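You operate a simulated robot arm through the tools that you are given. There is no shell and no other tool.

You are at the controls of a simulated robot arm. One attempt, no reset.

TASK
Put things in order on the end of the long bench by the fineness meter. At the end: the beige twine spool from the end of the long bench by the fineness meter stands on top of the grey gear; the blue strap roll from the end of the long bench by the fineness meter stands where the orange grease cup stood; the orange grease cup from the end of the long bench by the fineness meter stands where the grey tube stood; the grey tube from the end of the long bench by the fineness meter stands where the beige twine spool stood; whatever was shut is shut again. Leave all else as you found it, and nothing knocked over.

It is judged by the outcome, as a careful person would: the job done as asked, and still so three seconds after it is handed in. It fails if anything else is knocked over, pushed out of place, dropped, spilled or broken.

THE ROBOT
A 7-joint arm with a two-finger gripper, fixed in place. Base frame: the origin is at the foot of the arm, x ahead of it, y to its left, z up; the work surface is at about z = 0. Lengths are in m, angles in degrees, forces in N, time in s.
With the tool pointing down near the work surface it reaches from about 0.16 to 0.38 m from the base axis. Its first joint turns from -72.0 to 72.0 degrees. Payload 0.6 kg.
The tool frame sits at the grasp point between the pads (the TCP): z along the fingers, y along the line on which they close. The tips reach 0.022 m beyond it. The gripper opens to 0.092 m; its body begins 0.065 m behind the TCP.
Orientation is that of the tool frame in the base frame, as [roll, pitch, yaw] about the fixed x, y, z axes, in that order (R = Rz(yaw) Ry(pitch) Rx(roll)). With the fingers straight down and closing along the base's y, the tool's x points along the base's -x, its y along +y and its z along -z.

THE INTERFACE
- The arm moves only by the tool drive_tool. Its argument "deltas" is a list that holds one entry, the list of rows, each a list of 6 numbers: the shift along the base's x, y, z in units of 25 mm (1.0 is 25 mm), then the turn, a rotation vector about the base's x, y, z in units of 4 degrees (1.0 is 4 degrees). In form: [[[tx, ty, tz, rx, ry, rz], ...]]. A call has 1 to 20 rows; each row shifts and turns the commanded pose from where the row before left it. "hand" is the opening, from 0 (shut) to 1 (fully open), set as the call begins (left out, the last holds). A call with a number of a shift or a turn outside -1 to 1 is refused whole. Rows are played at 5 a second. More than 0.05 m and 8.6 degrees between two rows, or a gripper value outside its range, and nothing of the call is played. A pose out of reach is approached as far as the arm can. The call stops where the force on the tool passes 40 N (or 10 N more than at its start, if that is more) or the arm is blocked; 0.2 s more then pass. The fingers move at their own pace (about 0.0599 m/s each) and stop on an object; they squeeze with about 24 N. The grip force told is the motor's: it shows also when the fingers shut on nothing. Time passes only in rows, and 0.2 s behind the last, so rows that do not move let the fingers close. It gives the time, the measured TCP pose, the force on the tool (base axes), the opening and the grip force at its end, in the units of the frame above (readings bear some noise), with the torque about the TCP (base axes, N m) and any sound that the robot's microphone picked up.
- Cameras (640 x 400 px; columns grow to the right, rows downward): "scene" is fixed at [0.0527, -0.2727, 0.3963]; the picture's right is [0.78, -0.62, 0.00], its down [-0.40, -0.50, -0.77] and it looks along [0.48, 0.60, -0.64] (base axes); focal length 214 px, centre (320, 200). "wrist" rides on the gripper at [0.071, 0.019, -0.102] in the tool frame; the picture's right is [-0.26, 0.96, 0.00], its down [-0.75, -0.20, -0.62] and it looks along [-0.60, -0.16, 0.78] (tool axes); focal length 280 px, centre (320, 200). There is no depth. A picture from a camera that has moved, and an enlarged one, comes with that camera's place and axes in the base frame and with its lens.
- grab_frame(camera): a new picture of that camera. No time passes.
- enlarge(camera, box): a new picture of the part [left, top, right, bottom] of that camera's present view, enlarged. No time passes.
- sign_off(): hands the job in; it is judged then, once.

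Places have to be worked out from the pictures, the camera data and where the tool is seen. Open the gripper and draw the arm clear of the work before you hand the job in, unless the task says otherwise.

The tools are called after "Request:" as name(argument=value, ...) on one line, values as JSON. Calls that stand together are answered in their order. drive_tool: Moves the arm, as the interface text tells. Its arguments: {"type":"object","properties":{"deltas":{"type":"array"},"hand":{"type":"number"}},"required":["deltas"]} The other tools are called the same way: grab_frame (camera) takes a picture; enlarge (camera, box) takes an enlarged picture of a part of a camera's view; sign_off () hands the job in.

At the start:

```text
t: 0.0
tcp_pos: [0.1904, -0.1586, 0.2919]
tcp_rot: [179.9, 0.0, 180.0]
force: [-0.1, 0.0, 0.1]
wrist_torque: [0.04, 0.02, 0.02]
opening: 0.0921
gripper_force: 0.1
```

scene: 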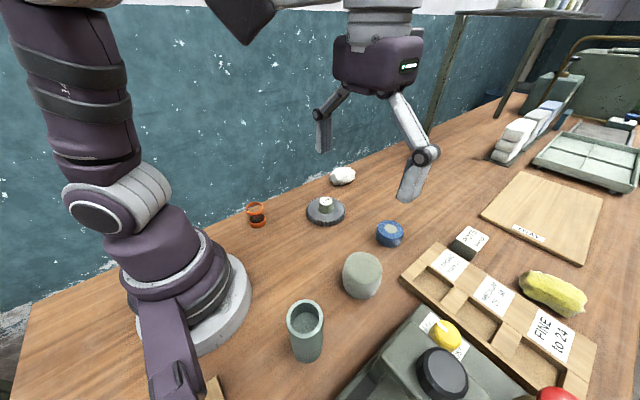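
wrist: 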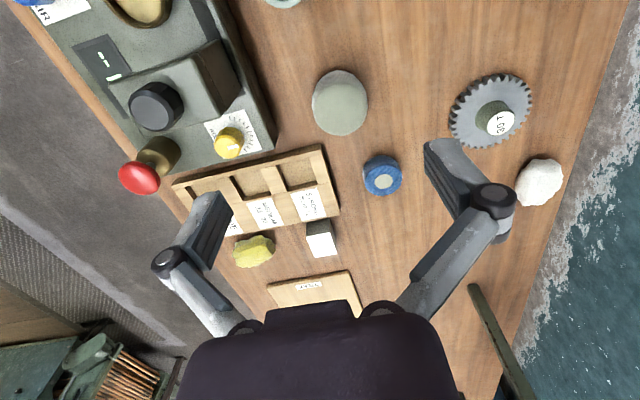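

I'll begin by looking closer at both views to identify the objects and judge their positions.

Request:
enlarge(camera="scene", box=[220, 150, 420, 275])

Request:
enlarge(camera="scene", box=[260, 220, 500, 370])

Request:
enlarge(camera="wrist", box=[240, 0, 600, 225])

```text
3.20 times, centred on (320, 212) of scene
camera zoom: at [0.0527, -0.2727, 0.3963], right [0.78, -0.62, 0.0], down [-0.4, -0.5, -0.77], along [0.48, 0.6, -0.64], focal length 686 px, centre (320, 160)
```

zoom: 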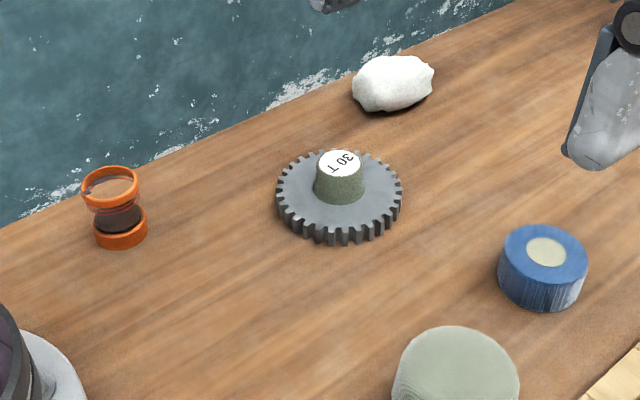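

```text
2.67 times, centred on (380, 295) of scene
camera zoom: at [0.0527, -0.2727, 0.3963], right [0.78, -0.62, 0.0], down [-0.4, -0.5, -0.77], along [0.48, 0.6, -0.64], focal length 572 px, centre (160, -53)
```

zoom: 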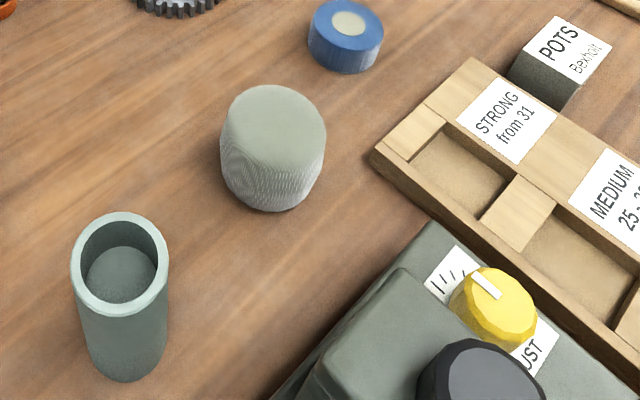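

```text
1.78 times, centred on (420, 112) of wrist
camera zoom: at [0.1192, -0.1406, 0.3947], right [0.26, 0.96, 0.0], down [0.75, -0.2, 0.62], along [0.6, -0.16, -0.78], focal length 498 px, centre (142, 356)
```

zoom: 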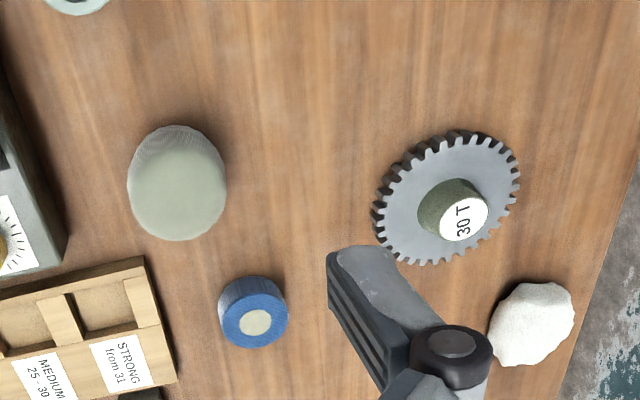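

The layout is clear: tube near (0.10,-0.18), spool near (0.25,-0.16), blue roll near (0.39,-0.11), gear near (0.325,0.045), cup near (0.167,0.124). I'll sweep the arm high to y≈0.04 to get a second view of the gear and the cup.

Request:
drive_tool(deltas=[[[0, 1, 0, 0, 0, 0], [0, 1, 0, 0, 0, 0], [0, 1, 0, 0, 0, 0], [0, 1, 0, 0, 0, 0], [0, 1, 0, 0, 0, 0], [0, 1, 0, 0, 0, 0], [0, 1, 0, 0, 0, 0], [0, 1, 0, 0, 0, 0], [0, 0, 0, 0, 0, 0]]], hand=1)

```text
t: 2.0
tcp_pos: [0.191, 0.043, 0.2917]
tcp_rot: [-180.0, 0.1, 179.9]
force: [-0.2, -0.1, 0.2]
wrist_torque: [-0.03, 0.0, -0.01]
opening: 0.092
gripper_force: 0.1
```

The arm moved as commanded to (0.191, 0.043, 0.292). Now I take pictures from here.

Request:
grab_frame(camera="wrist")

Request:
grab_frame(camera="scene")

```text
taken
camera wrist: at [0.1201, 0.0616, 0.3935], right [0.26, 0.96, 0.0], down [0.75, -0.21, 0.62], along [0.6, -0.16, -0.78], focal length 280 px, centre (320, 200)
```

wrist: 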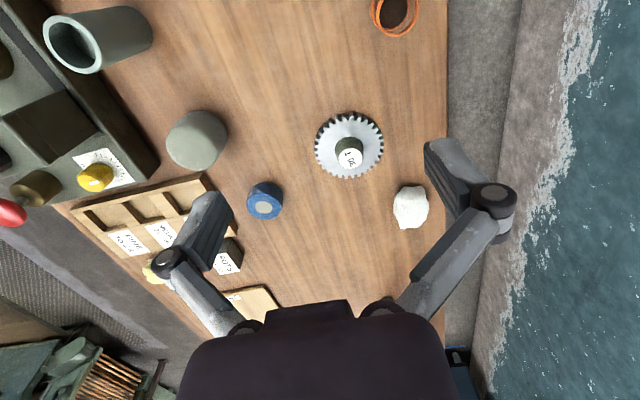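

```text
taken
```

scene: 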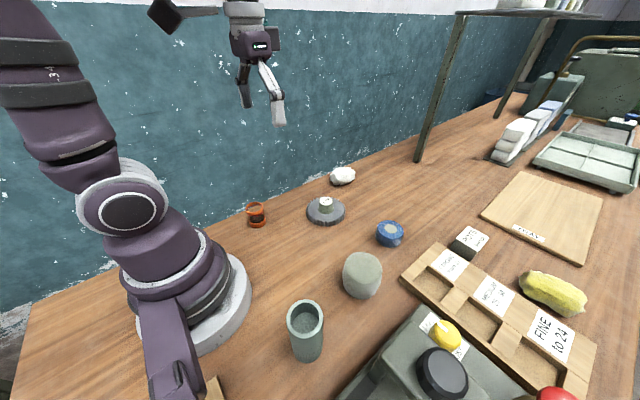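

The wrist view now shows the gear, cup, tube, spool and roll together. I'll enlarge the relevant parts to measure them.

Request:
enlarge(camera="wrist", box=[280, 90, 440, 190])

Request:
enlarge(camera="wrist", box=[340, 0, 460, 75])

Request:
enlarge(camera="wrist", box=[140, 90, 300, 230])

```text
4.00 times, centred on (360, 140) of wrist
camera zoom: at [0.1201, 0.0616, 0.3935], right [0.26, 0.96, 0.0], down [0.75, -0.21, 0.62], along [0.6, -0.16, -0.78], focal length 1122 px, centre (160, 440)
```

zoom: 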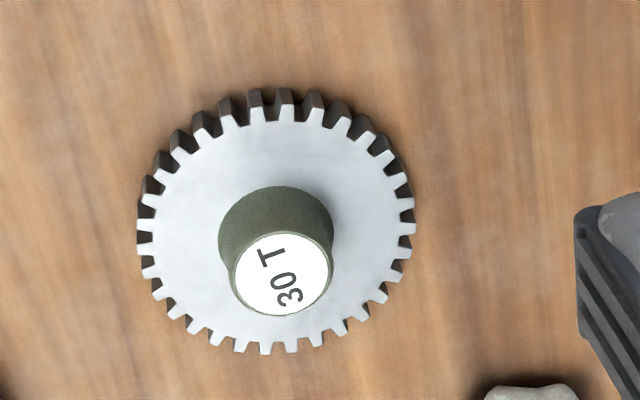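

```text
5.33 times, centred on (400, 38) of wrist
camera zoom: at [0.1201, 0.0616, 0.3935], right [0.26, 0.96, 0.0], down [0.75, -0.21, 0.62], along [0.6, -0.16, -0.78], focal length 1495 px, centre (-107, 1067)
```

zoom: 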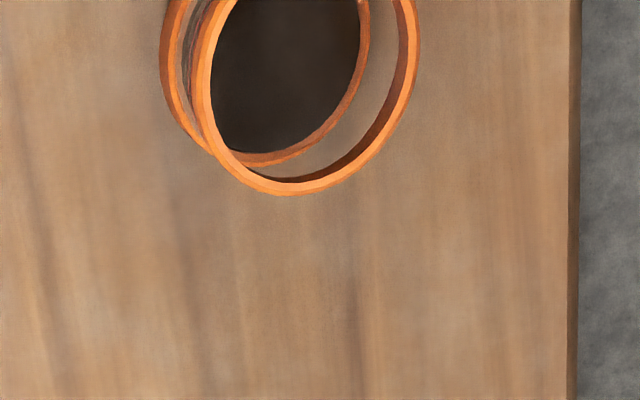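

```text
2.86 times, centred on (220, 160) of wrist
camera zoom: at [0.1201, 0.0616, 0.3935], right [0.26, 0.96, 0.0], down [0.75, -0.21, 0.62], along [0.6, -0.16, -0.78], focal length 801 px, centre (606, 314)
```

zoom: 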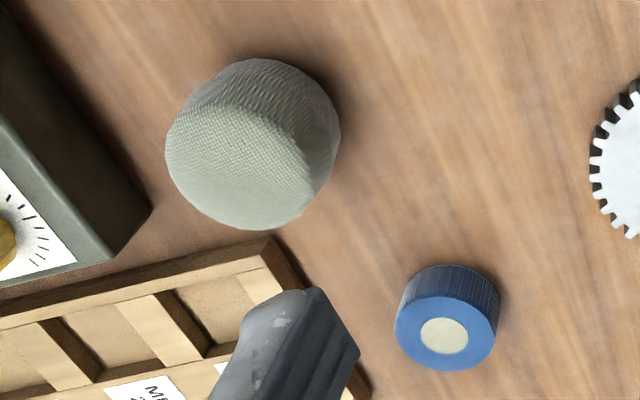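

The gear appears centred near (0.326, 0.05) with its hub top at about z≈0.045, and the spool near (0.246,-0.15). I'll move above the spool at about z=0.17 and recheck it there.

Request:
drive_tool(deltas=[[[0.275, -0.97, 0, 0, 0, 0], [0.275, -0.97, 0, 0, 0, 0], [0.275, -0.97, 0, 0, 0, 0], [0.275, -0.97, 0, 0, 0, 0], [0.275, -0.97, 0, 0, 0, 0], [0.275, -0.97, 0, 0, 0, 0], [0.275, -0.97, 0, 0, 0, 0], [0.275, -0.97, 0, 0, 0, 0], [0, 0, -0.97, 0, 0, 0], [0, 0, -0.97, 0, 0, 0], [0, 0, -0.97, 0, 0, 0], [0, 0, -0.97, 0, 0, 0], [0, 0, -0.97, 0, 0, 0], [0, 0, 0, 0, 0, 0]]])

Request:
grab_frame(camera="wrist")

Request:
grab_frame(camera="scene")

```text
t: 5.0
tcp_pos: [0.247, -0.1508, 0.1718]
tcp_rot: [180.0, 0.0, -179.9]
force: [0.2, 0.6, 0.2]
wrist_torque: [0.01, -0.02, 0.03]
opening: 0.0921
gripper_force: 0.0
```

```text
taken
camera wrist: at [0.1748, -0.1327, 0.2736], right [0.26, 0.96, 0.0], down [0.75, -0.2, 0.62], along [0.6, -0.16, -0.78], focal length 280 px, centre (320, 200)
```

wrist: 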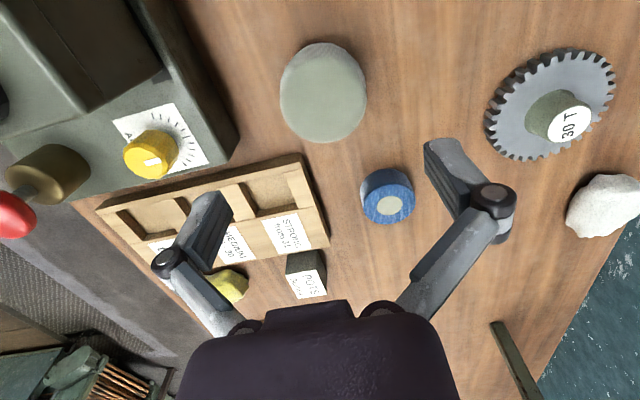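

```text
taken
```

scene: 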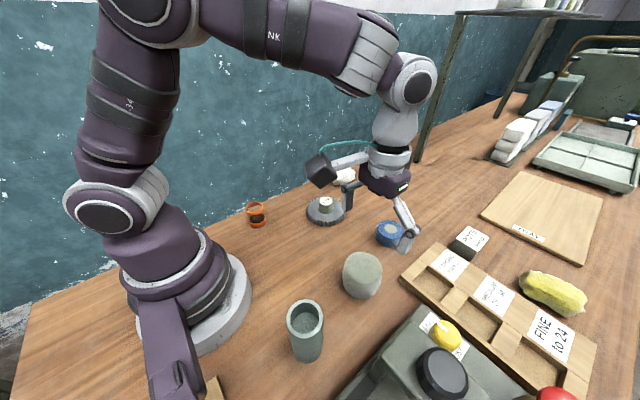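

The spool sits almost directly under the tool. I'll enlarge it for a fine position and height estimate.

Request:
enlarge(camera="wrist", box=[250, 20, 410, 160])

Request:
enlarge(camera="scene", box=[320, 200, 440, 310])

```text
2.86 times, centred on (330, 90) of wrist
camera zoom: at [0.1748, -0.1327, 0.2736], right [0.26, 0.96, 0.0], down [0.75, -0.2, 0.62], along [0.6, -0.16, -0.78], focal length 801 px, centre (291, 514)
```

zoom: 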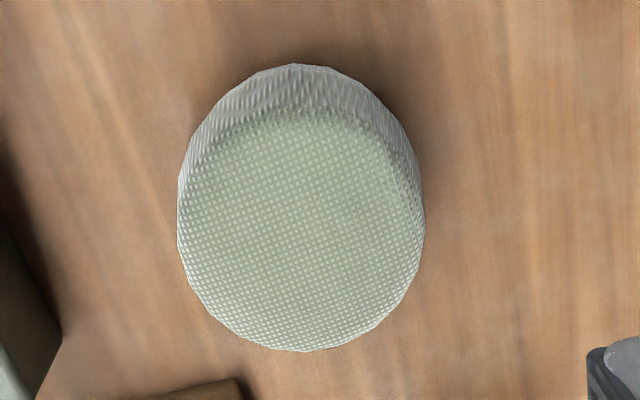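

```text
3.64 times, centred on (380, 255) of scene
camera zoom: at [0.0527, -0.2727, 0.3963], right [0.78, -0.62, 0.0], down [-0.4, -0.5, -0.77], along [0.48, 0.6, -0.64], focal length 780 px, centre (102, 0)
```

zoom: 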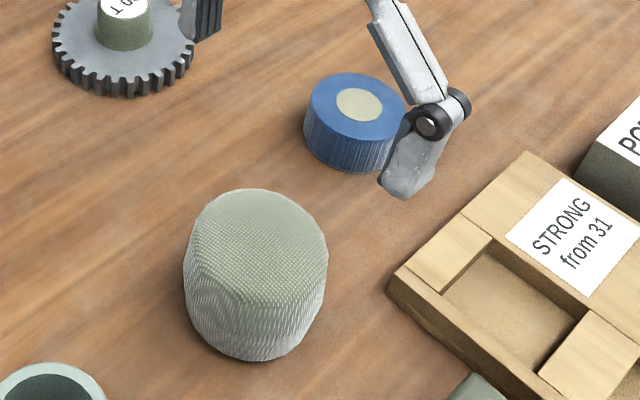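

I judge the spool centre at (0.2495,-0.149), roughly 0.072 m wide at its waist and 0.06 m tall, with free space for the fingers on both sides in y. I'll centre the tool and descend to about z=0.034 with the gripper open.

Request:
drive_tool(deltas=[[[0.1, 0.05, 0, 0, 0, 0], [0, 0, -0.8, 0, 0, 0], [0, 0, -0.8, 0, 0, 0], [0, 0, -0.8, 0, 0, 0], [0, 0, -0.8, 0, 0, 0], [0, 0, -0.8, 0, 0, 0], [0, 0, -0.8, 0, 0, 0], [0, 0, -0.4, 0, 0, 0], [0, 0, -0.3, 0, 0, 0], [0, 0, 0, 0, 0, 0]]])

Request:
grab_frame(camera="wrist")

Request:
enlarge(camera="scene", box=[300, 180, 440, 310])

```text
t: 7.2
tcp_pos: [0.2501, -0.1521, 0.0341]
tcp_rot: [180.0, 0.1, 180.0]
force: [0.5, 0.8, -0.1]
wrist_torque: [0.0, 0.0, 0.0]
opening: 0.092
gripper_force: 0.1
```

```text
taken
camera wrist: at [0.1781, -0.1334, 0.1364], right [0.26, 0.96, 0.0], down [0.75, -0.2, 0.62], along [0.6, -0.16, -0.78], focal length 280 px, centre (320, 200)
```

wrist: 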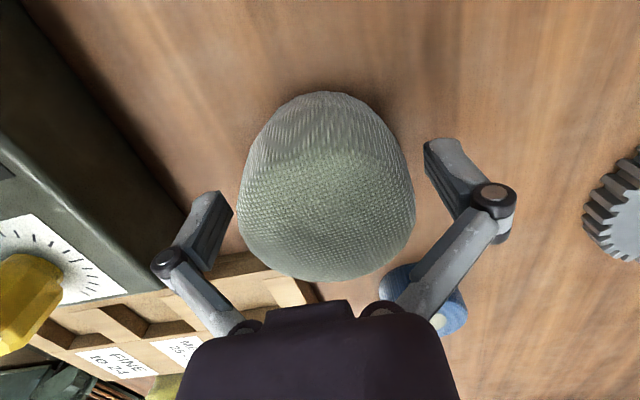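

```text
3.08 times, centred on (370, 245) of scene
camera zoom: at [0.0527, -0.2727, 0.3963], right [0.78, -0.62, 0.0], down [-0.4, -0.5, -0.77], along [0.48, 0.6, -0.64], focal length 660 px, centre (166, 62)
```

zoom: 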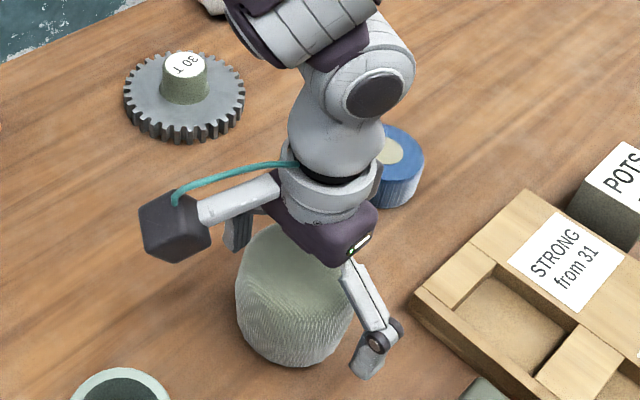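

The spool stands between the open fingers with space on both sides. I close the gripper on it.

Request:
drive_tool(deltas=[[[0, 0, 0, 0, 0, 0], [0, 0, 0, 0, 0, 0], [0, 0, 0, 0, 0, 0], [0, 0, 0, 0, 0, 0]]], hand=0)

Request:
grab_frame(camera="wrist")

```text
t: 8.2
tcp_pos: [0.2489, -0.152, 0.0335]
tcp_rot: [-180.0, 0.0, -180.0]
force: [-1.6, 2.1, 15.4]
wrist_torque: [0.03, -0.02, 0.02]
opening: 0.0698
gripper_force: 23.6
```

```text
taken
camera wrist: at [0.1782, -0.1335, 0.1367], right [0.26, 0.96, 0.0], down [0.75, -0.2, 0.63], along [0.6, -0.16, -0.78], focal length 280 px, centre (320, 200)
```

wrist: 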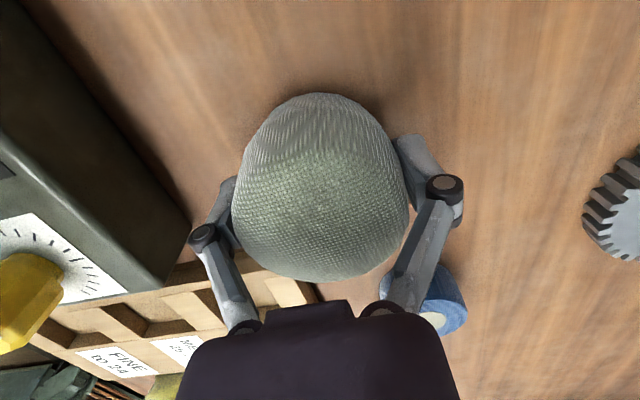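

The spool is gripped with the opening at 0.0698 m and 24 N of grip. There is an upward force of about 15 N, so I'll lift a little and check that it holds.

Request:
drive_tool(deltas=[[[0, 0, 0.2, 0, 0, 0], [0, 0, 0.4, 0, 0, 0], [0, 0, 0.6, 0, 0, 0], [0, 0, 0, 0, 0, 0], [0, 0, 0, 0, 0, 0]]])

Request:
enlarge(camera="scene", box=[300, 180, 440, 310])

Request:
grab_frame(camera="wrist")

```text
t: 9.4
tcp_pos: [0.2478, -0.1521, 0.0638]
tcp_rot: [179.9, 0.1, -180.0]
force: [0.5, 0.7, -1.3]
wrist_torque: [0.02, 0.02, -0.01]
opening: 0.0697
gripper_force: 24.6
```

```text
3.08 times, centred on (370, 245) of scene
camera zoom: at [0.0527, -0.2727, 0.3963], right [0.78, -0.62, 0.0], down [-0.4, -0.5, -0.77], along [0.48, 0.6, -0.64], focal length 660 px, centre (166, 62)
```

zoom: 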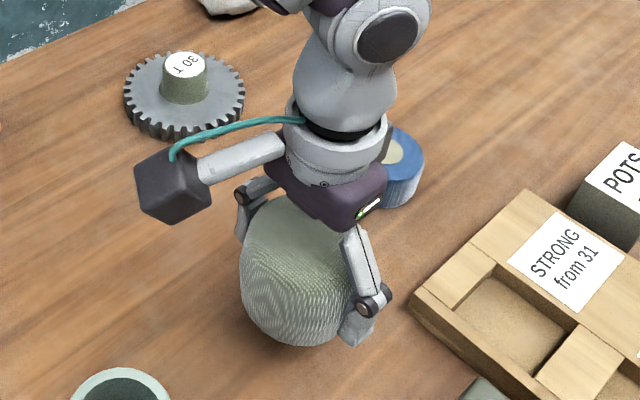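

```text
taken
camera wrist: at [0.1773, -0.1327, 0.1655], right [0.26, 0.96, 0.0], down [0.75, -0.2, 0.62], along [0.6, -0.16, -0.78], focal length 280 px, centre (320, 200)
```

wrist: 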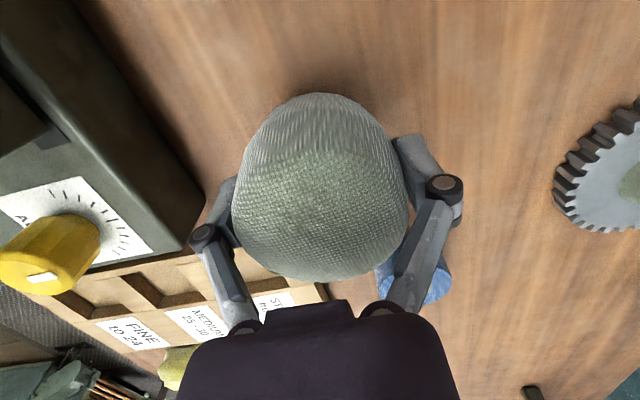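

The spool hangs securely, about 1.3 N in weight. I'll raise it to z≈0.2 and carry it over the gear, then check the alignment to the hub.

Request:
drive_tool(deltas=[[[0, 0, 0.9, 0, 0, 0], [0, 0, 0.9, 0, 0, 0], [0, 0, 0.9, 0, 0, 0], [0, 0, 0.9, 0, 0, 0], [0, 0, 0.9, 0, 0, 0], [0, 0, 0.9, 0, 0, 0], [0.306, 0.812, 0, 0, 0, 0], [0.306, 0.812, 0, 0, 0, 0], [0.306, 0.812, 0, 0, 0, 0], [0.306, 0.812, 0, 0, 0, 0], [0.306, 0.812, 0, 0, 0, 0], [0.306, 0.812, 0, 0, 0, 0], [0.306, 0.812, 0, 0, 0, 0], [0.306, 0.812, 0, 0, 0, 0], [0.306, 0.812, 0, 0, 0, 0], [0.306, 0.812, 0, 0, 0, 0], [0, 0, 0, 0, 0, 0], [0, 0, 0, 0, 0, 0]]])

Request:
grab_frame(camera="wrist")

Request:
grab_frame(camera="scene")

```text
t: 13.2
tcp_pos: [0.3253, 0.0494, 0.1975]
tcp_rot: [180.0, 0.0, 179.9]
force: [0.2, 0.7, -0.9]
wrist_torque: [0.03, 0.02, 0.0]
opening: 0.0697
gripper_force: 23.8
```

```text
taken
camera wrist: at [0.2541, 0.0686, 0.2998], right [0.26, 0.96, 0.0], down [0.75, -0.2, 0.62], along [0.6, -0.16, -0.78], focal length 280 px, centre (320, 200)
```

wrist: 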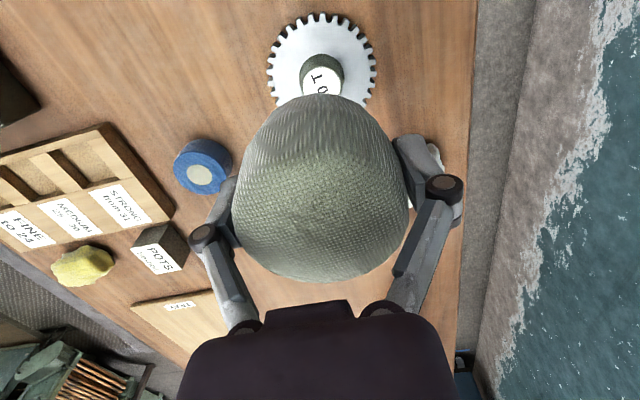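

```text
taken
```

scene: 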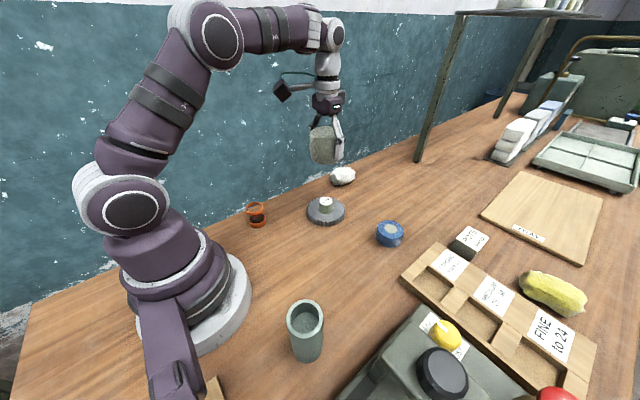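

The gear is visible just past the spool, nearly aligned in the wrist view. I enlarge to refine the offset.

Request:
enlarge(camera="wrist", box=[250, 0, 400, 120])

Request:
enlarge(camera="scene", box=[270, 100, 380, 240])

```text
3.33 times, centred on (325, 60) of wrist
camera zoom: at [0.2541, 0.0686, 0.2998], right [0.26, 0.96, 0.0], down [0.75, -0.2, 0.62], along [0.6, -0.16, -0.78], focal length 935 px, centre (303, 667)
```

zoom: 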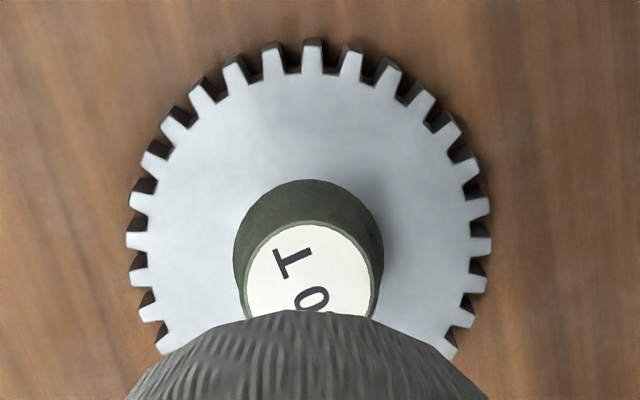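

```text
2.86 times, centred on (325, 170) of scene
camera zoom: at [0.0527, -0.2727, 0.3963], right [0.78, -0.62, 0.0], down [-0.4, -0.5, -0.77], along [0.48, 0.6, -0.64], focal length 613 px, centre (306, 286)
```

zoom: 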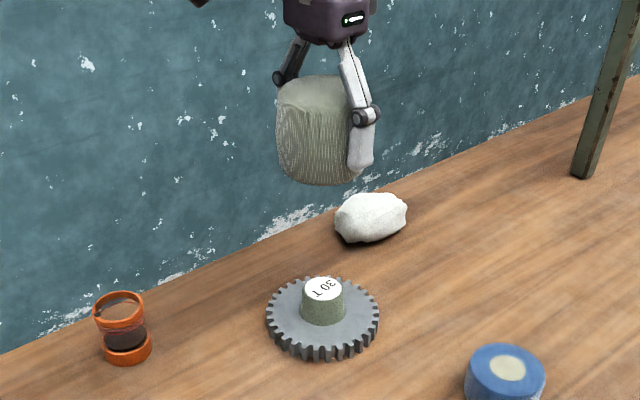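

The hub centre works out to about (0.328, 0.050), 3 mm ahead of the tool, with its top at z≈0.041–0.046. I'll correct that and lower to z≈0.095, just above expected contact, then look again.

Request:
drive_tool(deltas=[[[0.12, 0.03, 0, 0, 0, 0], [0, 0, -0.8, 0, 0, 0], [0, 0, -0.8, 0, 0, 0], [0, 0, -0.8, 0, 0, 0], [0, 0, -0.8, 0, 0, 0], [0, 0, -0.5, 0, 0, 0], [0, 0, -0.4, 0, 0, 0], [0, 0, 0, 0, 0, 0], [0, 0, 0, 0, 0, 0]]])

Request:
grab_frame(camera="wrist")

Request:
enlarge(camera="scene", box=[270, 130, 390, 240])

```text
t: 15.2
tcp_pos: [0.3283, 0.0503, 0.0968]
tcp_rot: [-180.0, 0.0, 180.0]
force: [-0.2, -0.7, -1.5]
wrist_torque: [0.01, 0.01, 0.03]
opening: 0.0695
gripper_force: 23.7
```

```text
taken
camera wrist: at [0.256, 0.0693, 0.1985], right [0.26, 0.96, 0.0], down [0.75, -0.2, 0.62], along [0.6, -0.16, -0.78], focal length 280 px, centre (320, 200)
```

wrist: 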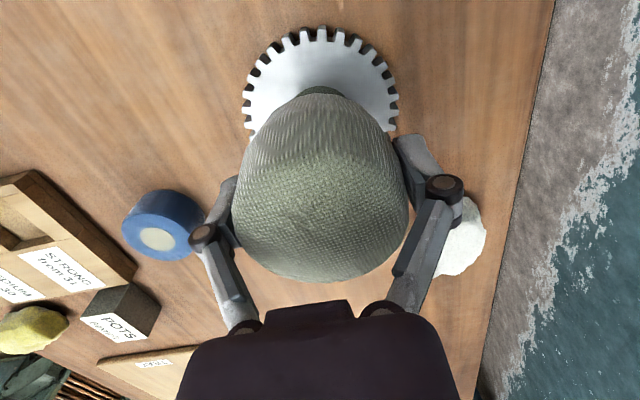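

```text
3.64 times, centred on (330, 185) of scene
camera zoom: at [0.0527, -0.2727, 0.3963], right [0.78, -0.62, 0.0], down [-0.4, -0.5, -0.77], along [0.48, 0.6, -0.64], focal length 780 px, centre (284, 254)
```

zoom: 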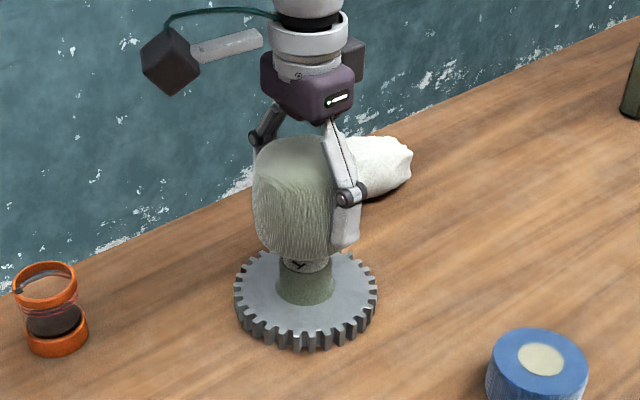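

Close to contact and the sideways alignment looks right. I'll enlarge the wrist view to verify fore-aft alignment before lowering further.

Request:
enlarge(camera="wrist", box=[220, 10, 420, 150])

Request:
enlarge(camera="scene", box=[295, 155, 365, 235])

```text
2.86 times, centred on (320, 80) of wrist
camera zoom: at [0.256, 0.0693, 0.1985], right [0.26, 0.96, 0.0], down [0.75, -0.2, 0.62], along [0.6, -0.16, -0.78], focal length 801 px, centre (320, 543)
```

zoom: 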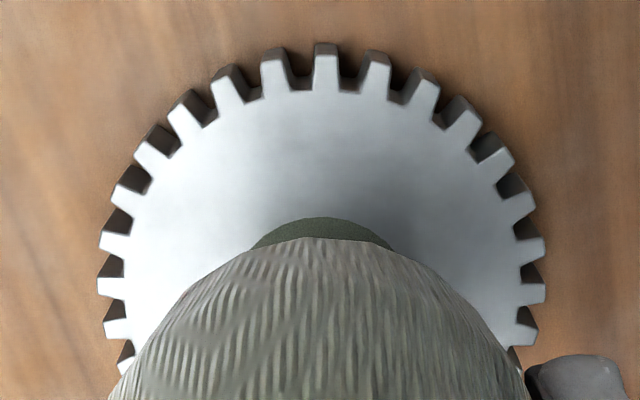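

```text
5.00 times, centred on (330, 195) of scene
camera zoom: at [0.0527, -0.2727, 0.3963], right [0.78, -0.62, 0.0], down [-0.4, -0.5, -0.77], along [0.48, 0.6, -0.64], focal length 1072 px, centre (270, 225)
```

zoom: 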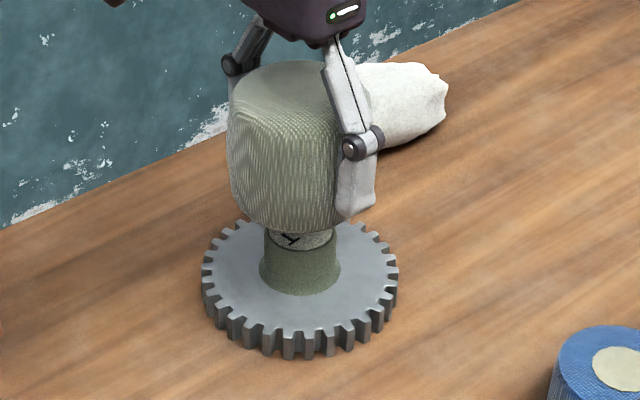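

Offsets are within about 2 mm; I'll nudge 1.5 mm forward and lower to about z=0.083, then feel for contact in small steps.

Request:
drive_tool(deltas=[[[0.06, 0, 0, 0, 0, 0], [0, 0, -0.25, 0, 0, 0], [0, 0, -0.25, 0, 0, 0], [0, 0, 0, 0, 0, 0]]])

```text
t: 16.2
tcp_pos: [0.3291, 0.0516, 0.0843]
tcp_rot: [-180.0, -0.1, 179.9]
force: [-0.5, -0.5, -0.9]
wrist_torque: [0.0, -0.02, -0.01]
opening: 0.0696
gripper_force: 24.7
```

No contact yet at z=0.084. I continue down in 2 mm steps.

Request:
drive_tool(deltas=[[[0, 0, -0.08, 0, 0, 0], [0, 0, -0.08, 0, 0, 0], [0, 0, 0, 0, 0, 0]]])

```text
t: 17.0
tcp_pos: [0.3295, 0.0518, 0.0796]
tcp_rot: [179.9, 0.0, 180.0]
force: [0.8, 0.1, -1.6]
wrist_torque: [0.0, 0.02, 0.02]
opening: 0.0694
gripper_force: 23.6
```

Still free at z=0.0796, with the load about the spool's weight. Another small step down.

Request:
drive_tool(deltas=[[[0, 0, -0.08, 0, 0, 0], [0, 0, 0, 0, 0, 0]]])

Request:
enlarge(camera="scene", box=[295, 155, 365, 235])

```text
t: 17.6
tcp_pos: [0.3285, 0.0519, 0.078]
tcp_rot: [180.0, 0.1, 179.9]
force: [0.3, -0.5, -0.1]
wrist_torque: [0.02, -0.03, -0.01]
opening: 0.0694
gripper_force: 23.5
```

```text
5.00 times, centred on (330, 195) of scene
camera zoom: at [0.0527, -0.2727, 0.3963], right [0.78, -0.62, 0.0], down [-0.4, -0.5, -0.77], along [0.48, 0.6, -0.64], focal length 1072 px, centre (270, 225)
```

zoom: 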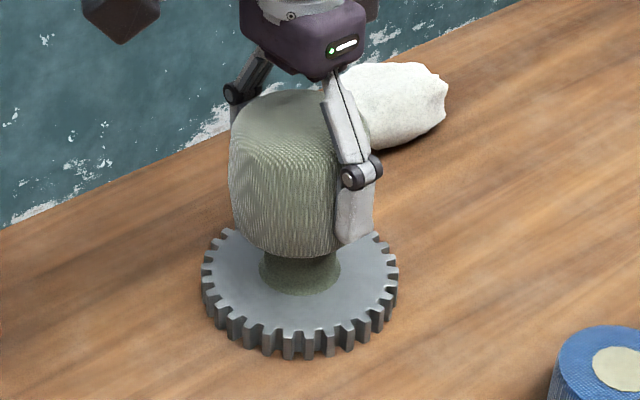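

The z force fell to about zero at z=0.078, maybe first contact, though noise is similar in size. One more small step.

Request:
drive_tool(deltas=[[[0, 0, -0.06, 0, 0, 0], [0, 0, 0, 0, 0, 0]]])

```text
t: 18.2
tcp_pos: [0.3279, 0.052, 0.0769]
tcp_rot: [-180.0, 0.0, 180.0]
force: [-2.9, -0.9, 14.5]
wrist_torque: [-0.06, 0.08, 0.0]
opening: 0.0697
gripper_force: 24.3
```

Contact: 14.5 N up at z=0.077, with torques indicating the contact is within about 2 mm of the tool axis. I relieve 1 mm of the pressure and open the gripper.

Request:
drive_tool(deltas=[[[0, 0, 0.04, 0, 0, 0], [0, 0, 0, 0, 0, 0]]])

Request:
drive_tool(deltas=[[[0, 0, 0, 0, 0, 0], [0, 0, 0, 0, 0, 0], [0, 0, 0, 0, 0, 0], [0, 0, 0, 0, 0, 0]]], hand=1)

Request:
grab_frame(camera="wrist")

Request:
enlarge(camera="scene", box=[295, 155, 365, 235])

```text
t: 18.8
tcp_pos: [0.3286, 0.0515, 0.0781]
tcp_rot: [-180.0, 0.0, -180.0]
force: [0.5, -0.5, -0.8]
wrist_torque: [-0.01, 0.0, 0.01]
opening: 0.0696
gripper_force: 23.9
```

```text
t: 19.8
tcp_pos: [0.3287, 0.0516, 0.0775]
tcp_rot: [-179.9, 0.0, 180.0]
force: [0.0, 0.4, -1.6]
wrist_torque: [0.0, -0.03, -0.02]
opening: 0.0924
gripper_force: 0.1
```

```text
taken
camera wrist: at [0.257, 0.071, 0.1799], right [0.26, 0.96, 0.0], down [0.75, -0.2, 0.62], along [0.6, -0.16, -0.78], focal length 280 px, centre (320, 200)
```

wrist: 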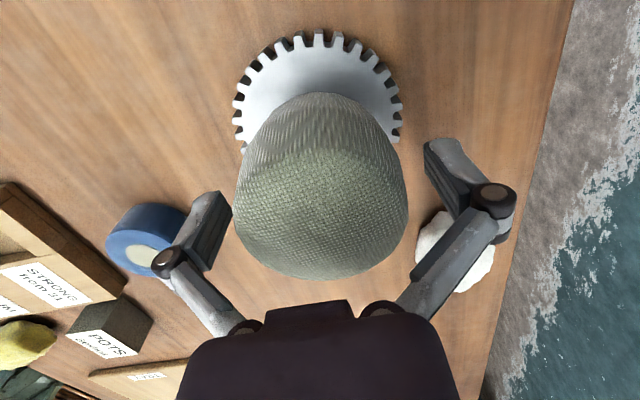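

```text
5.00 times, centred on (330, 195) of scene
camera zoom: at [0.0527, -0.2727, 0.3963], right [0.78, -0.62, 0.0], down [-0.4, -0.5, -0.77], along [0.48, 0.6, -0.64], focal length 1072 px, centre (270, 225)
```

zoom: 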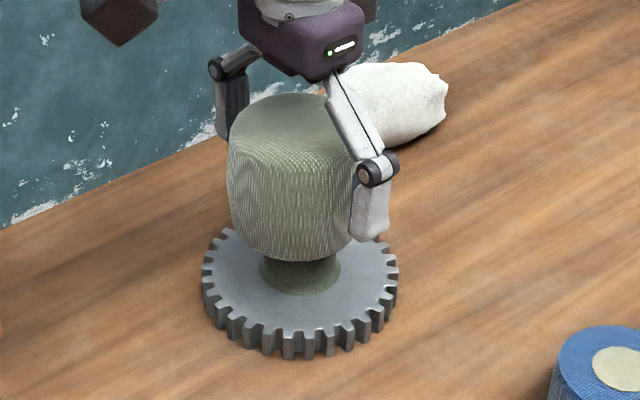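

The spool stands upright and released on the hub. I rise straight up clear of it and look.

Request:
drive_tool(deltas=[[[0, 0, 0.3, 0, 0, 0], [0, 0, 0.6, 0, 0, 0], [0, 0, 0.9, 0, 0, 0], [0, 0, 0.9, 0, 0, 0], [0, 0, 0.9, 0, 0, 0], [0, 0, 0.9, 0, 0, 0], [0, 0, 0.9, 0, 0, 0], [0, 0, 0.9, 0, 0, 0], [0, 0, 0, 0, 0, 0]]])

Request:
grab_frame(camera="wrist")

Request:
enlarge(camera="scene", box=[295, 155, 365, 235])

```text
t: 21.8
tcp_pos: [0.3273, 0.053, 0.2352]
tcp_rot: [-180.0, 0.0, 179.8]
force: [0.2, -0.5, -0.4]
wrist_torque: [0.01, -0.03, 0.01]
opening: 0.0922
gripper_force: 0.0
```

```text
taken
camera wrist: at [0.2562, 0.0721, 0.3385], right [0.26, 0.96, 0.0], down [0.75, -0.2, 0.62], along [0.6, -0.16, -0.78], focal length 280 px, centre (320, 200)
```

wrist: 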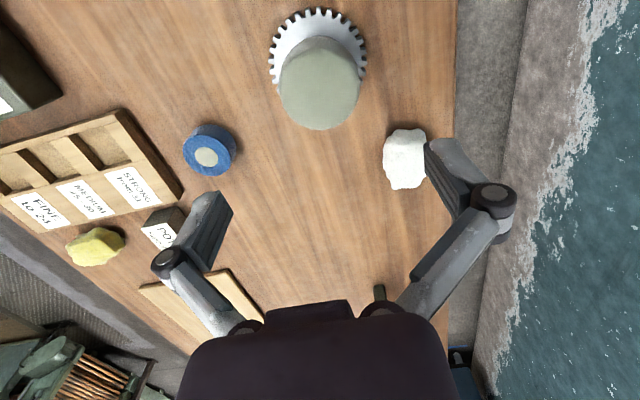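

```text
5.00 times, centred on (330, 195) of scene
camera zoom: at [0.0527, -0.2727, 0.3963], right [0.78, -0.62, 0.0], down [-0.4, -0.5, -0.77], along [0.48, 0.6, -0.64], focal length 1072 px, centre (270, 225)
```

zoom: 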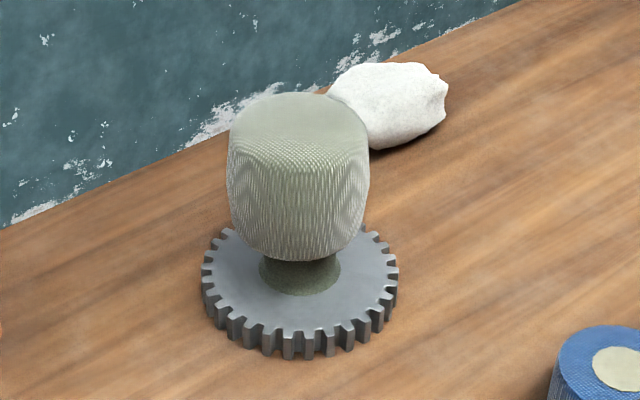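

The spool is standing centred on the hub. While here I'll enlarge the blue roll to measure it for later.

Request:
enlarge(camera="wrist", box=[110, 90, 260, 210])

```text
3.33 times, centred on (185, 150) of wrist
camera zoom: at [0.2562, 0.0721, 0.3385], right [0.26, 0.96, 0.0], down [0.75, -0.2, 0.62], along [0.6, -0.16, -0.78], focal length 935 px, centre (770, 367)
```

zoom: 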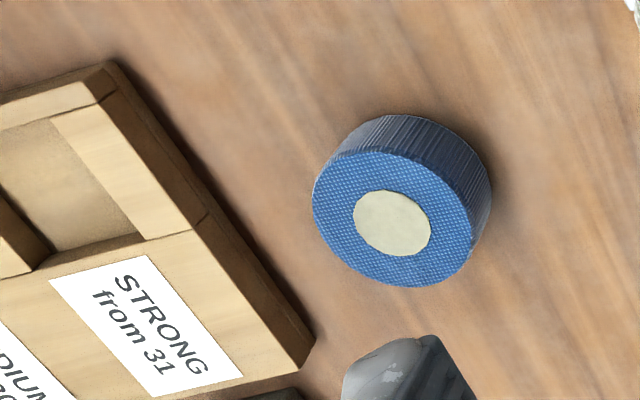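

The blue roll is at about (0.390,-0.111), 0.06 m across and 0.03 m tall, so it will need a tilted tool. Next the tube: I move above it at a safe height while turning the tool to about yaw 130°, so the fingers stay clear of the meter.

Request:
drive_tool(deltas=[[[-0.637, -0.66, 0, 0, 0, -0.893], [-0.637, -0.66, 0, 0, 0, -0.893], [-0.637, -0.66, 0, 0, 0, -0.893], [-0.637, -0.66, 0, 0, 0, -0.893], [-0.637, -0.66, 0, 0, 0, -0.893], [-0.637, -0.66, 0, 0, 0, -0.893], [-0.637, -0.66, 0, 0, 0, -0.893], [-0.637, -0.66, 0, 0, 0, -0.893], [-0.637, -0.66, 0, 0, 0, -0.893], [-0.637, -0.66, 0, 0, 0, -0.893], [-0.637, -0.66, 0, 0, 0, -0.893], [-0.637, -0.66, 0, 0, 0, -0.893], [-0.637, -0.66, 0, 0, 0, -0.893], [-0.637, -0.66, 0, 0, 0, -0.893], [0, 0, 0, 0, 0, 0]]])

Request:
grab_frame(camera="wrist")

Request:
grab_frame(camera="scene")

```text
t: 25.0
tcp_pos: [0.1044, -0.18, 0.2342]
tcp_rot: [-180.0, 0.0, 130.1]
force: [-0.5, -0.2, 0.5]
wrist_torque: [0.01, 0.01, 0.0]
opening: 0.092
gripper_force: 0.0
```

```text
taken
camera wrist: at [0.0732, -0.1141, 0.3363], right [0.91, 0.42, 0.0], down [0.33, -0.71, 0.62], along [0.26, -0.57, -0.78], focal length 280 px, centre (320, 200)
```

wrist: 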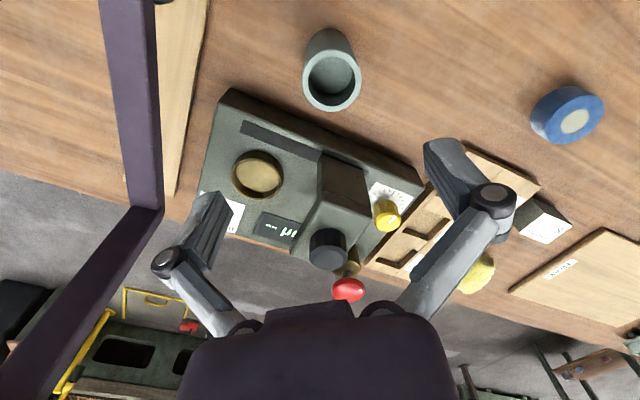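

```text
taken
```

scene: 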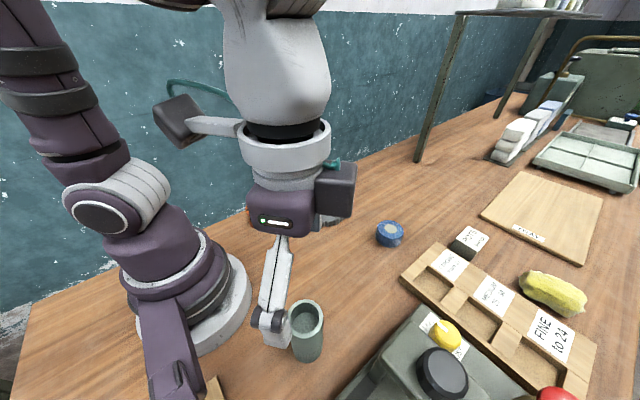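

The tube is visible near the top of the wrist view and the tool is nearly above it. I enlarge it to measure its centre and height.

Request:
enlarge(camera="wrist", box=[270, 10, 400, 125])

Request:
enlarge(camera="scene", box=[240, 280, 360, 390])

```text
3.48 times, centred on (335, 68) of wrist
camera zoom: at [0.0732, -0.1141, 0.3363], right [0.91, 0.42, 0.0], down [0.33, -0.71, 0.62], along [0.26, -0.57, -0.78], focal length 975 px, centre (268, 661)
```

zoom: 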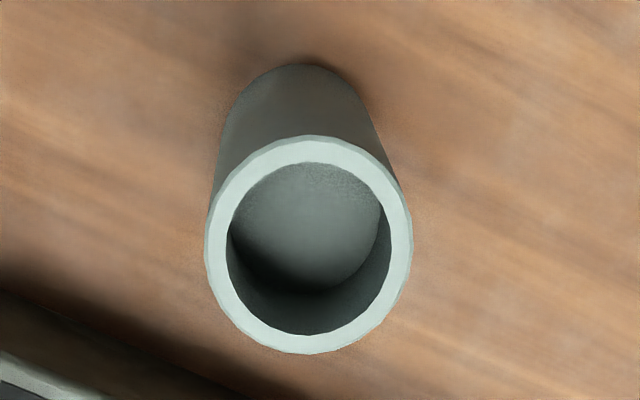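

```text
3.64 times, centred on (300, 335) of scene
camera zoom: at [0.0527, -0.2727, 0.3963], right [0.78, -0.62, 0.0], down [-0.4, -0.5, -0.77], along [0.48, 0.6, -0.64], focal length 780 px, centre (393, -291)
```

zoom: 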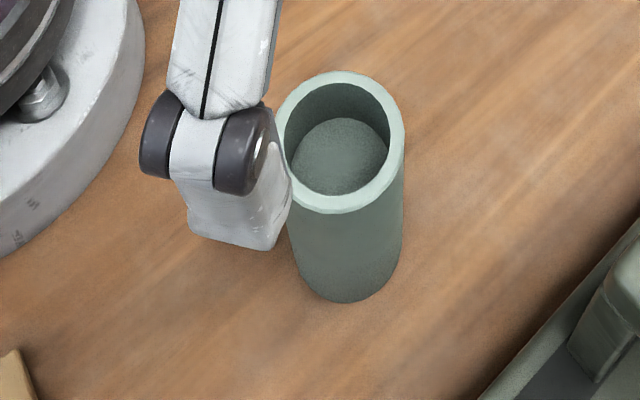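

The tube works out to (0.110,-0.169), radius 0.024 and height about 0.10. I shift over it and lower to z≈0.14 to confirm the alignment before straddling it.

Request:
drive_tool(deltas=[[[0.23, 0.44, 0, 0, 0, 0], [0, 0, -0.95, 0, 0, 0], [0, 0, -0.95, 0, 0, 0], [0, 0, -0.95, 0, 0, 0], [0, 0, -0.95, 0, 0, 0], [0, 0, 0, 0, 0, 0]]])

Request:
grab_frame(camera="wrist")

Request:
grab_frame(camera="scene")

```text
t: 26.4
tcp_pos: [0.1121, -0.1676, 0.1397]
tcp_rot: [-180.0, 0.0, 130.0]
force: [0.2, 0.0, -0.5]
wrist_torque: [0.01, -0.01, 0.06]
opening: 0.092
gripper_force: 0.1
```

```text
taken
camera wrist: at [0.0801, -0.1007, 0.2417], right [0.91, 0.42, 0.0], down [0.33, -0.71, 0.63], along [0.26, -0.57, -0.78], focal length 280 px, centre (320, 200)
```

wrist: 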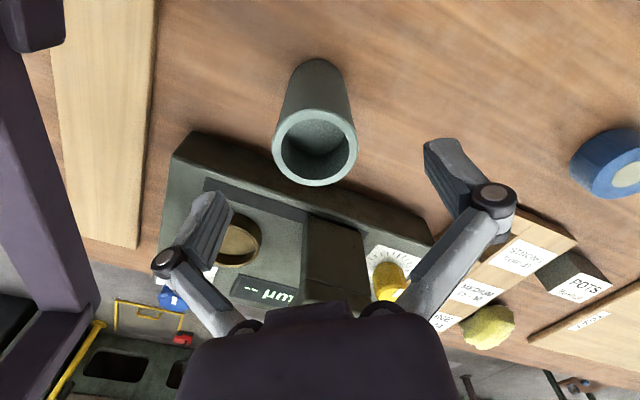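

```text
taken
```

scene: 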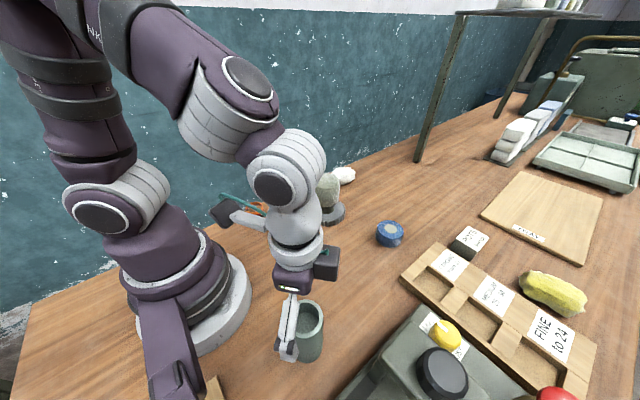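

The ring is centred within 3 mm, and the fingers clear the meter (its side face is at y≈-0.257 and about 0.04 m high). I correct and descend to z≈0.066 around the tube.

Request:
drive_tool(deltas=[[[-0.09, -0.05, 0, 0, 0, 0], [0, 0, -0.6, 0, 0, 0], [0, 0, -0.6, 0, 0, 0], [0, 0, -0.6, 0, 0, 0], [0, 0, -0.6, 0, 0, 0], [0, 0, -0.5, 0, 0, 0], [0, 0, 0, 0, 0, 0]]])

Request:
grab_frame(camera="wrist")

```text
t: 28.0
tcp_pos: [0.1116, -0.1691, 0.0685]
tcp_rot: [-180.0, 0.1, 130.0]
force: [-0.2, 0.1, -0.5]
wrist_torque: [0.01, -0.05, -0.01]
opening: 0.092
gripper_force: 0.0
```

```text
taken
camera wrist: at [0.0797, -0.1025, 0.1699], right [0.91, 0.42, 0.0], down [0.33, -0.71, 0.63], along [0.26, -0.57, -0.78], focal length 280 px, centre (320, 200)
```

wrist: 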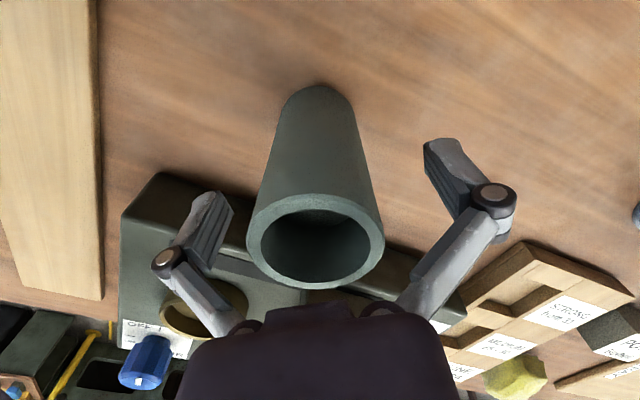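

The tube is between the fingers, roughly centred. I close the gripper.

Request:
drive_tool(deltas=[[[0, 0, 0, 0, 0, 0], [0, 0, 0, 0, 0, 0], [0, 0, 0, 0, 0, 0], [0, 0, 0, 0, 0, 0], [0, 0, 0, 0, 0, 0]]], hand=0)

Request:
grab_frame(camera="wrist")

```text
t: 29.2
tcp_pos: [0.1113, -0.1688, 0.0673]
tcp_rot: [180.0, -0.1, 130.1]
force: [0.1, 0.2, 7.9]
wrist_torque: [-0.01, 0.03, 0.02]
opening: 0.0466
gripper_force: 23.9
```

```text
taken
camera wrist: at [0.0797, -0.1026, 0.1701], right [0.91, 0.42, 0.0], down [0.33, -0.71, 0.63], along [0.26, -0.57, -0.78], focal length 280 px, centre (320, 200)
```

wrist: 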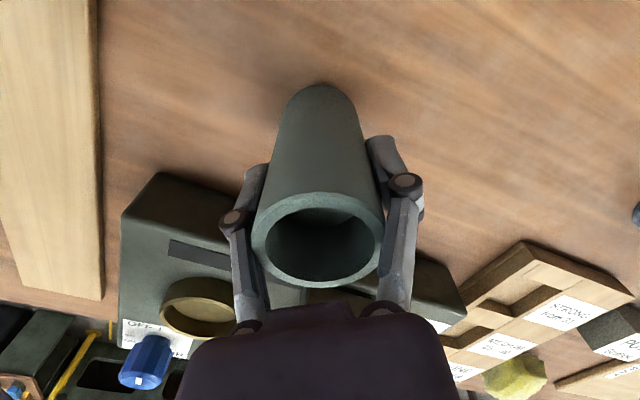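

Gripped (opening 0.0466). I lift the tube 0.10 m and carry it to above the spool's old spot (0.2495,-0.1495).

Request:
drive_tool(deltas=[[[0, 0, 0.3, 0, 0, 0], [0, 0, 0.6, 0, 0, 0], [0, 0, 0.8, 0, 0, 0], [0, 0, 0.8, 0, 0, 0], [0, 0, 0.8, 0, 0, 0], [0, 0, 0.7, 0, 0, 0], [0.79, 0.111, 0, 0, 0, 0], [0.79, 0.111, 0, 0, 0, 0], [0.79, 0.111, 0, 0, 0, 0], [0.79, 0.111, 0, 0, 0, 0], [0.79, 0.111, 0, 0, 0, 0], [0.79, 0.111, 0, 0, 0, 0], [0.79, 0.111, 0, 0, 0, 0], [0, 0, 0, 0, 0, 0], [0, 0, 0, 0, 0, 0]]])

Request:
grab_frame(camera="scene")

Request:
grab_frame(camera="wrist")

```text
t: 32.4
tcp_pos: [0.2492, -0.15, 0.1692]
tcp_rot: [-180.0, 0.0, 129.9]
force: [-0.5, -0.5, -0.3]
wrist_torque: [0.02, -0.01, -0.02]
opening: 0.0467
gripper_force: 24.1
```

```text
taken
```

scene: 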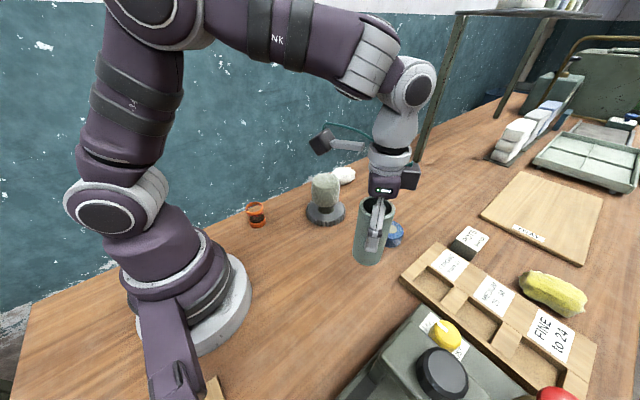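

```text
taken
camera wrist: at [0.2175, -0.0841, 0.2708], right [0.91, 0.42, 0.0], down [0.33, -0.71, 0.62], along [0.26, -0.57, -0.78], focal length 280 px, centre (320, 200)
```

wrist: 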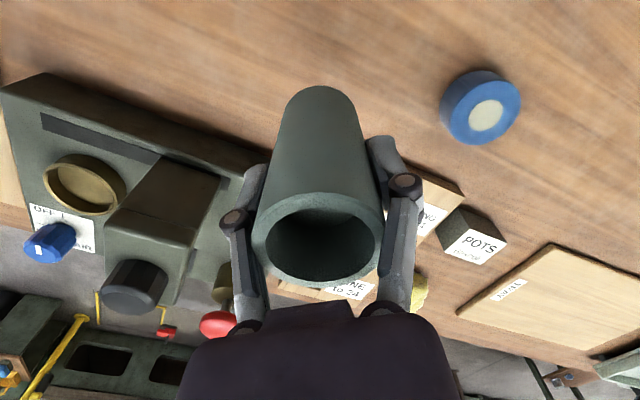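

The tube hangs upright over the spool's old place. I lower it to about z=0.075, just above expected contact at ~0.067.

Request:
drive_tool(deltas=[[[0, 0.02, -0.8, 0, 0, 0], [0, 0, -0.8, 0, 0, 0], [0, 0, -0.8, 0, 0, 0], [0, 0, -0.8, 0, 0, 0], [0, 0, -0.4, 0, 0, 0], [0, 0, -0.15, 0, 0, 0], [0, 0, 0, 0, 0, 0]]])

```text
t: 34.0
tcp_pos: [0.2479, -0.1499, 0.073]
tcp_rot: [180.0, 0.0, 130.0]
force: [0.5, 0.7, -1.3]
wrist_torque: [-0.01, -0.02, 0.0]
opening: 0.0467
gripper_force: 23.9
```

No contact yet at z=0.073. I step down 2 mm at a time.

Request:
drive_tool(deltas=[[[0.03, 0, -0.08, 0, 0, 0], [0, 0, -0.08, 0, 0, 0], [0, 0, 0, 0, 0, 0]]])

```text
t: 34.8
tcp_pos: [0.2496, -0.1491, 0.0709]
tcp_rot: [-179.9, 0.0, 130.0]
force: [0.2, -0.5, -1.2]
wrist_torque: [0.01, 0.01, -0.01]
opening: 0.0464
gripper_force: 23.7
```

Still hanging free at z≈0.071. Continue down in small steps.

Request:
drive_tool(deltas=[[[0, 0, -0.06, 0, 0, 0], [0, 0, 0, 0, 0, 0]]])

Request:
drive_tool(deltas=[[[0, 0, -0.06, 0, 0, 0], [0, 0, 0, 0, 0, 0]]])

```text
t: 35.4
tcp_pos: [0.2487, -0.1487, 0.0681]
tcp_rot: [180.0, -0.1, 129.9]
force: [0.4, -0.6, -0.4]
wrist_torque: [-0.02, -0.03, 0.02]
opening: 0.0465
gripper_force: 23.2
```

```text
t: 36.0
tcp_pos: [0.249, -0.1487, 0.0672]
tcp_rot: [180.0, 0.2, 130.0]
force: [-1.2, 0.8, 37.2]
wrist_torque: [-0.03, -0.05, -0.01]
opening: 0.0469
gripper_force: 24.1
```

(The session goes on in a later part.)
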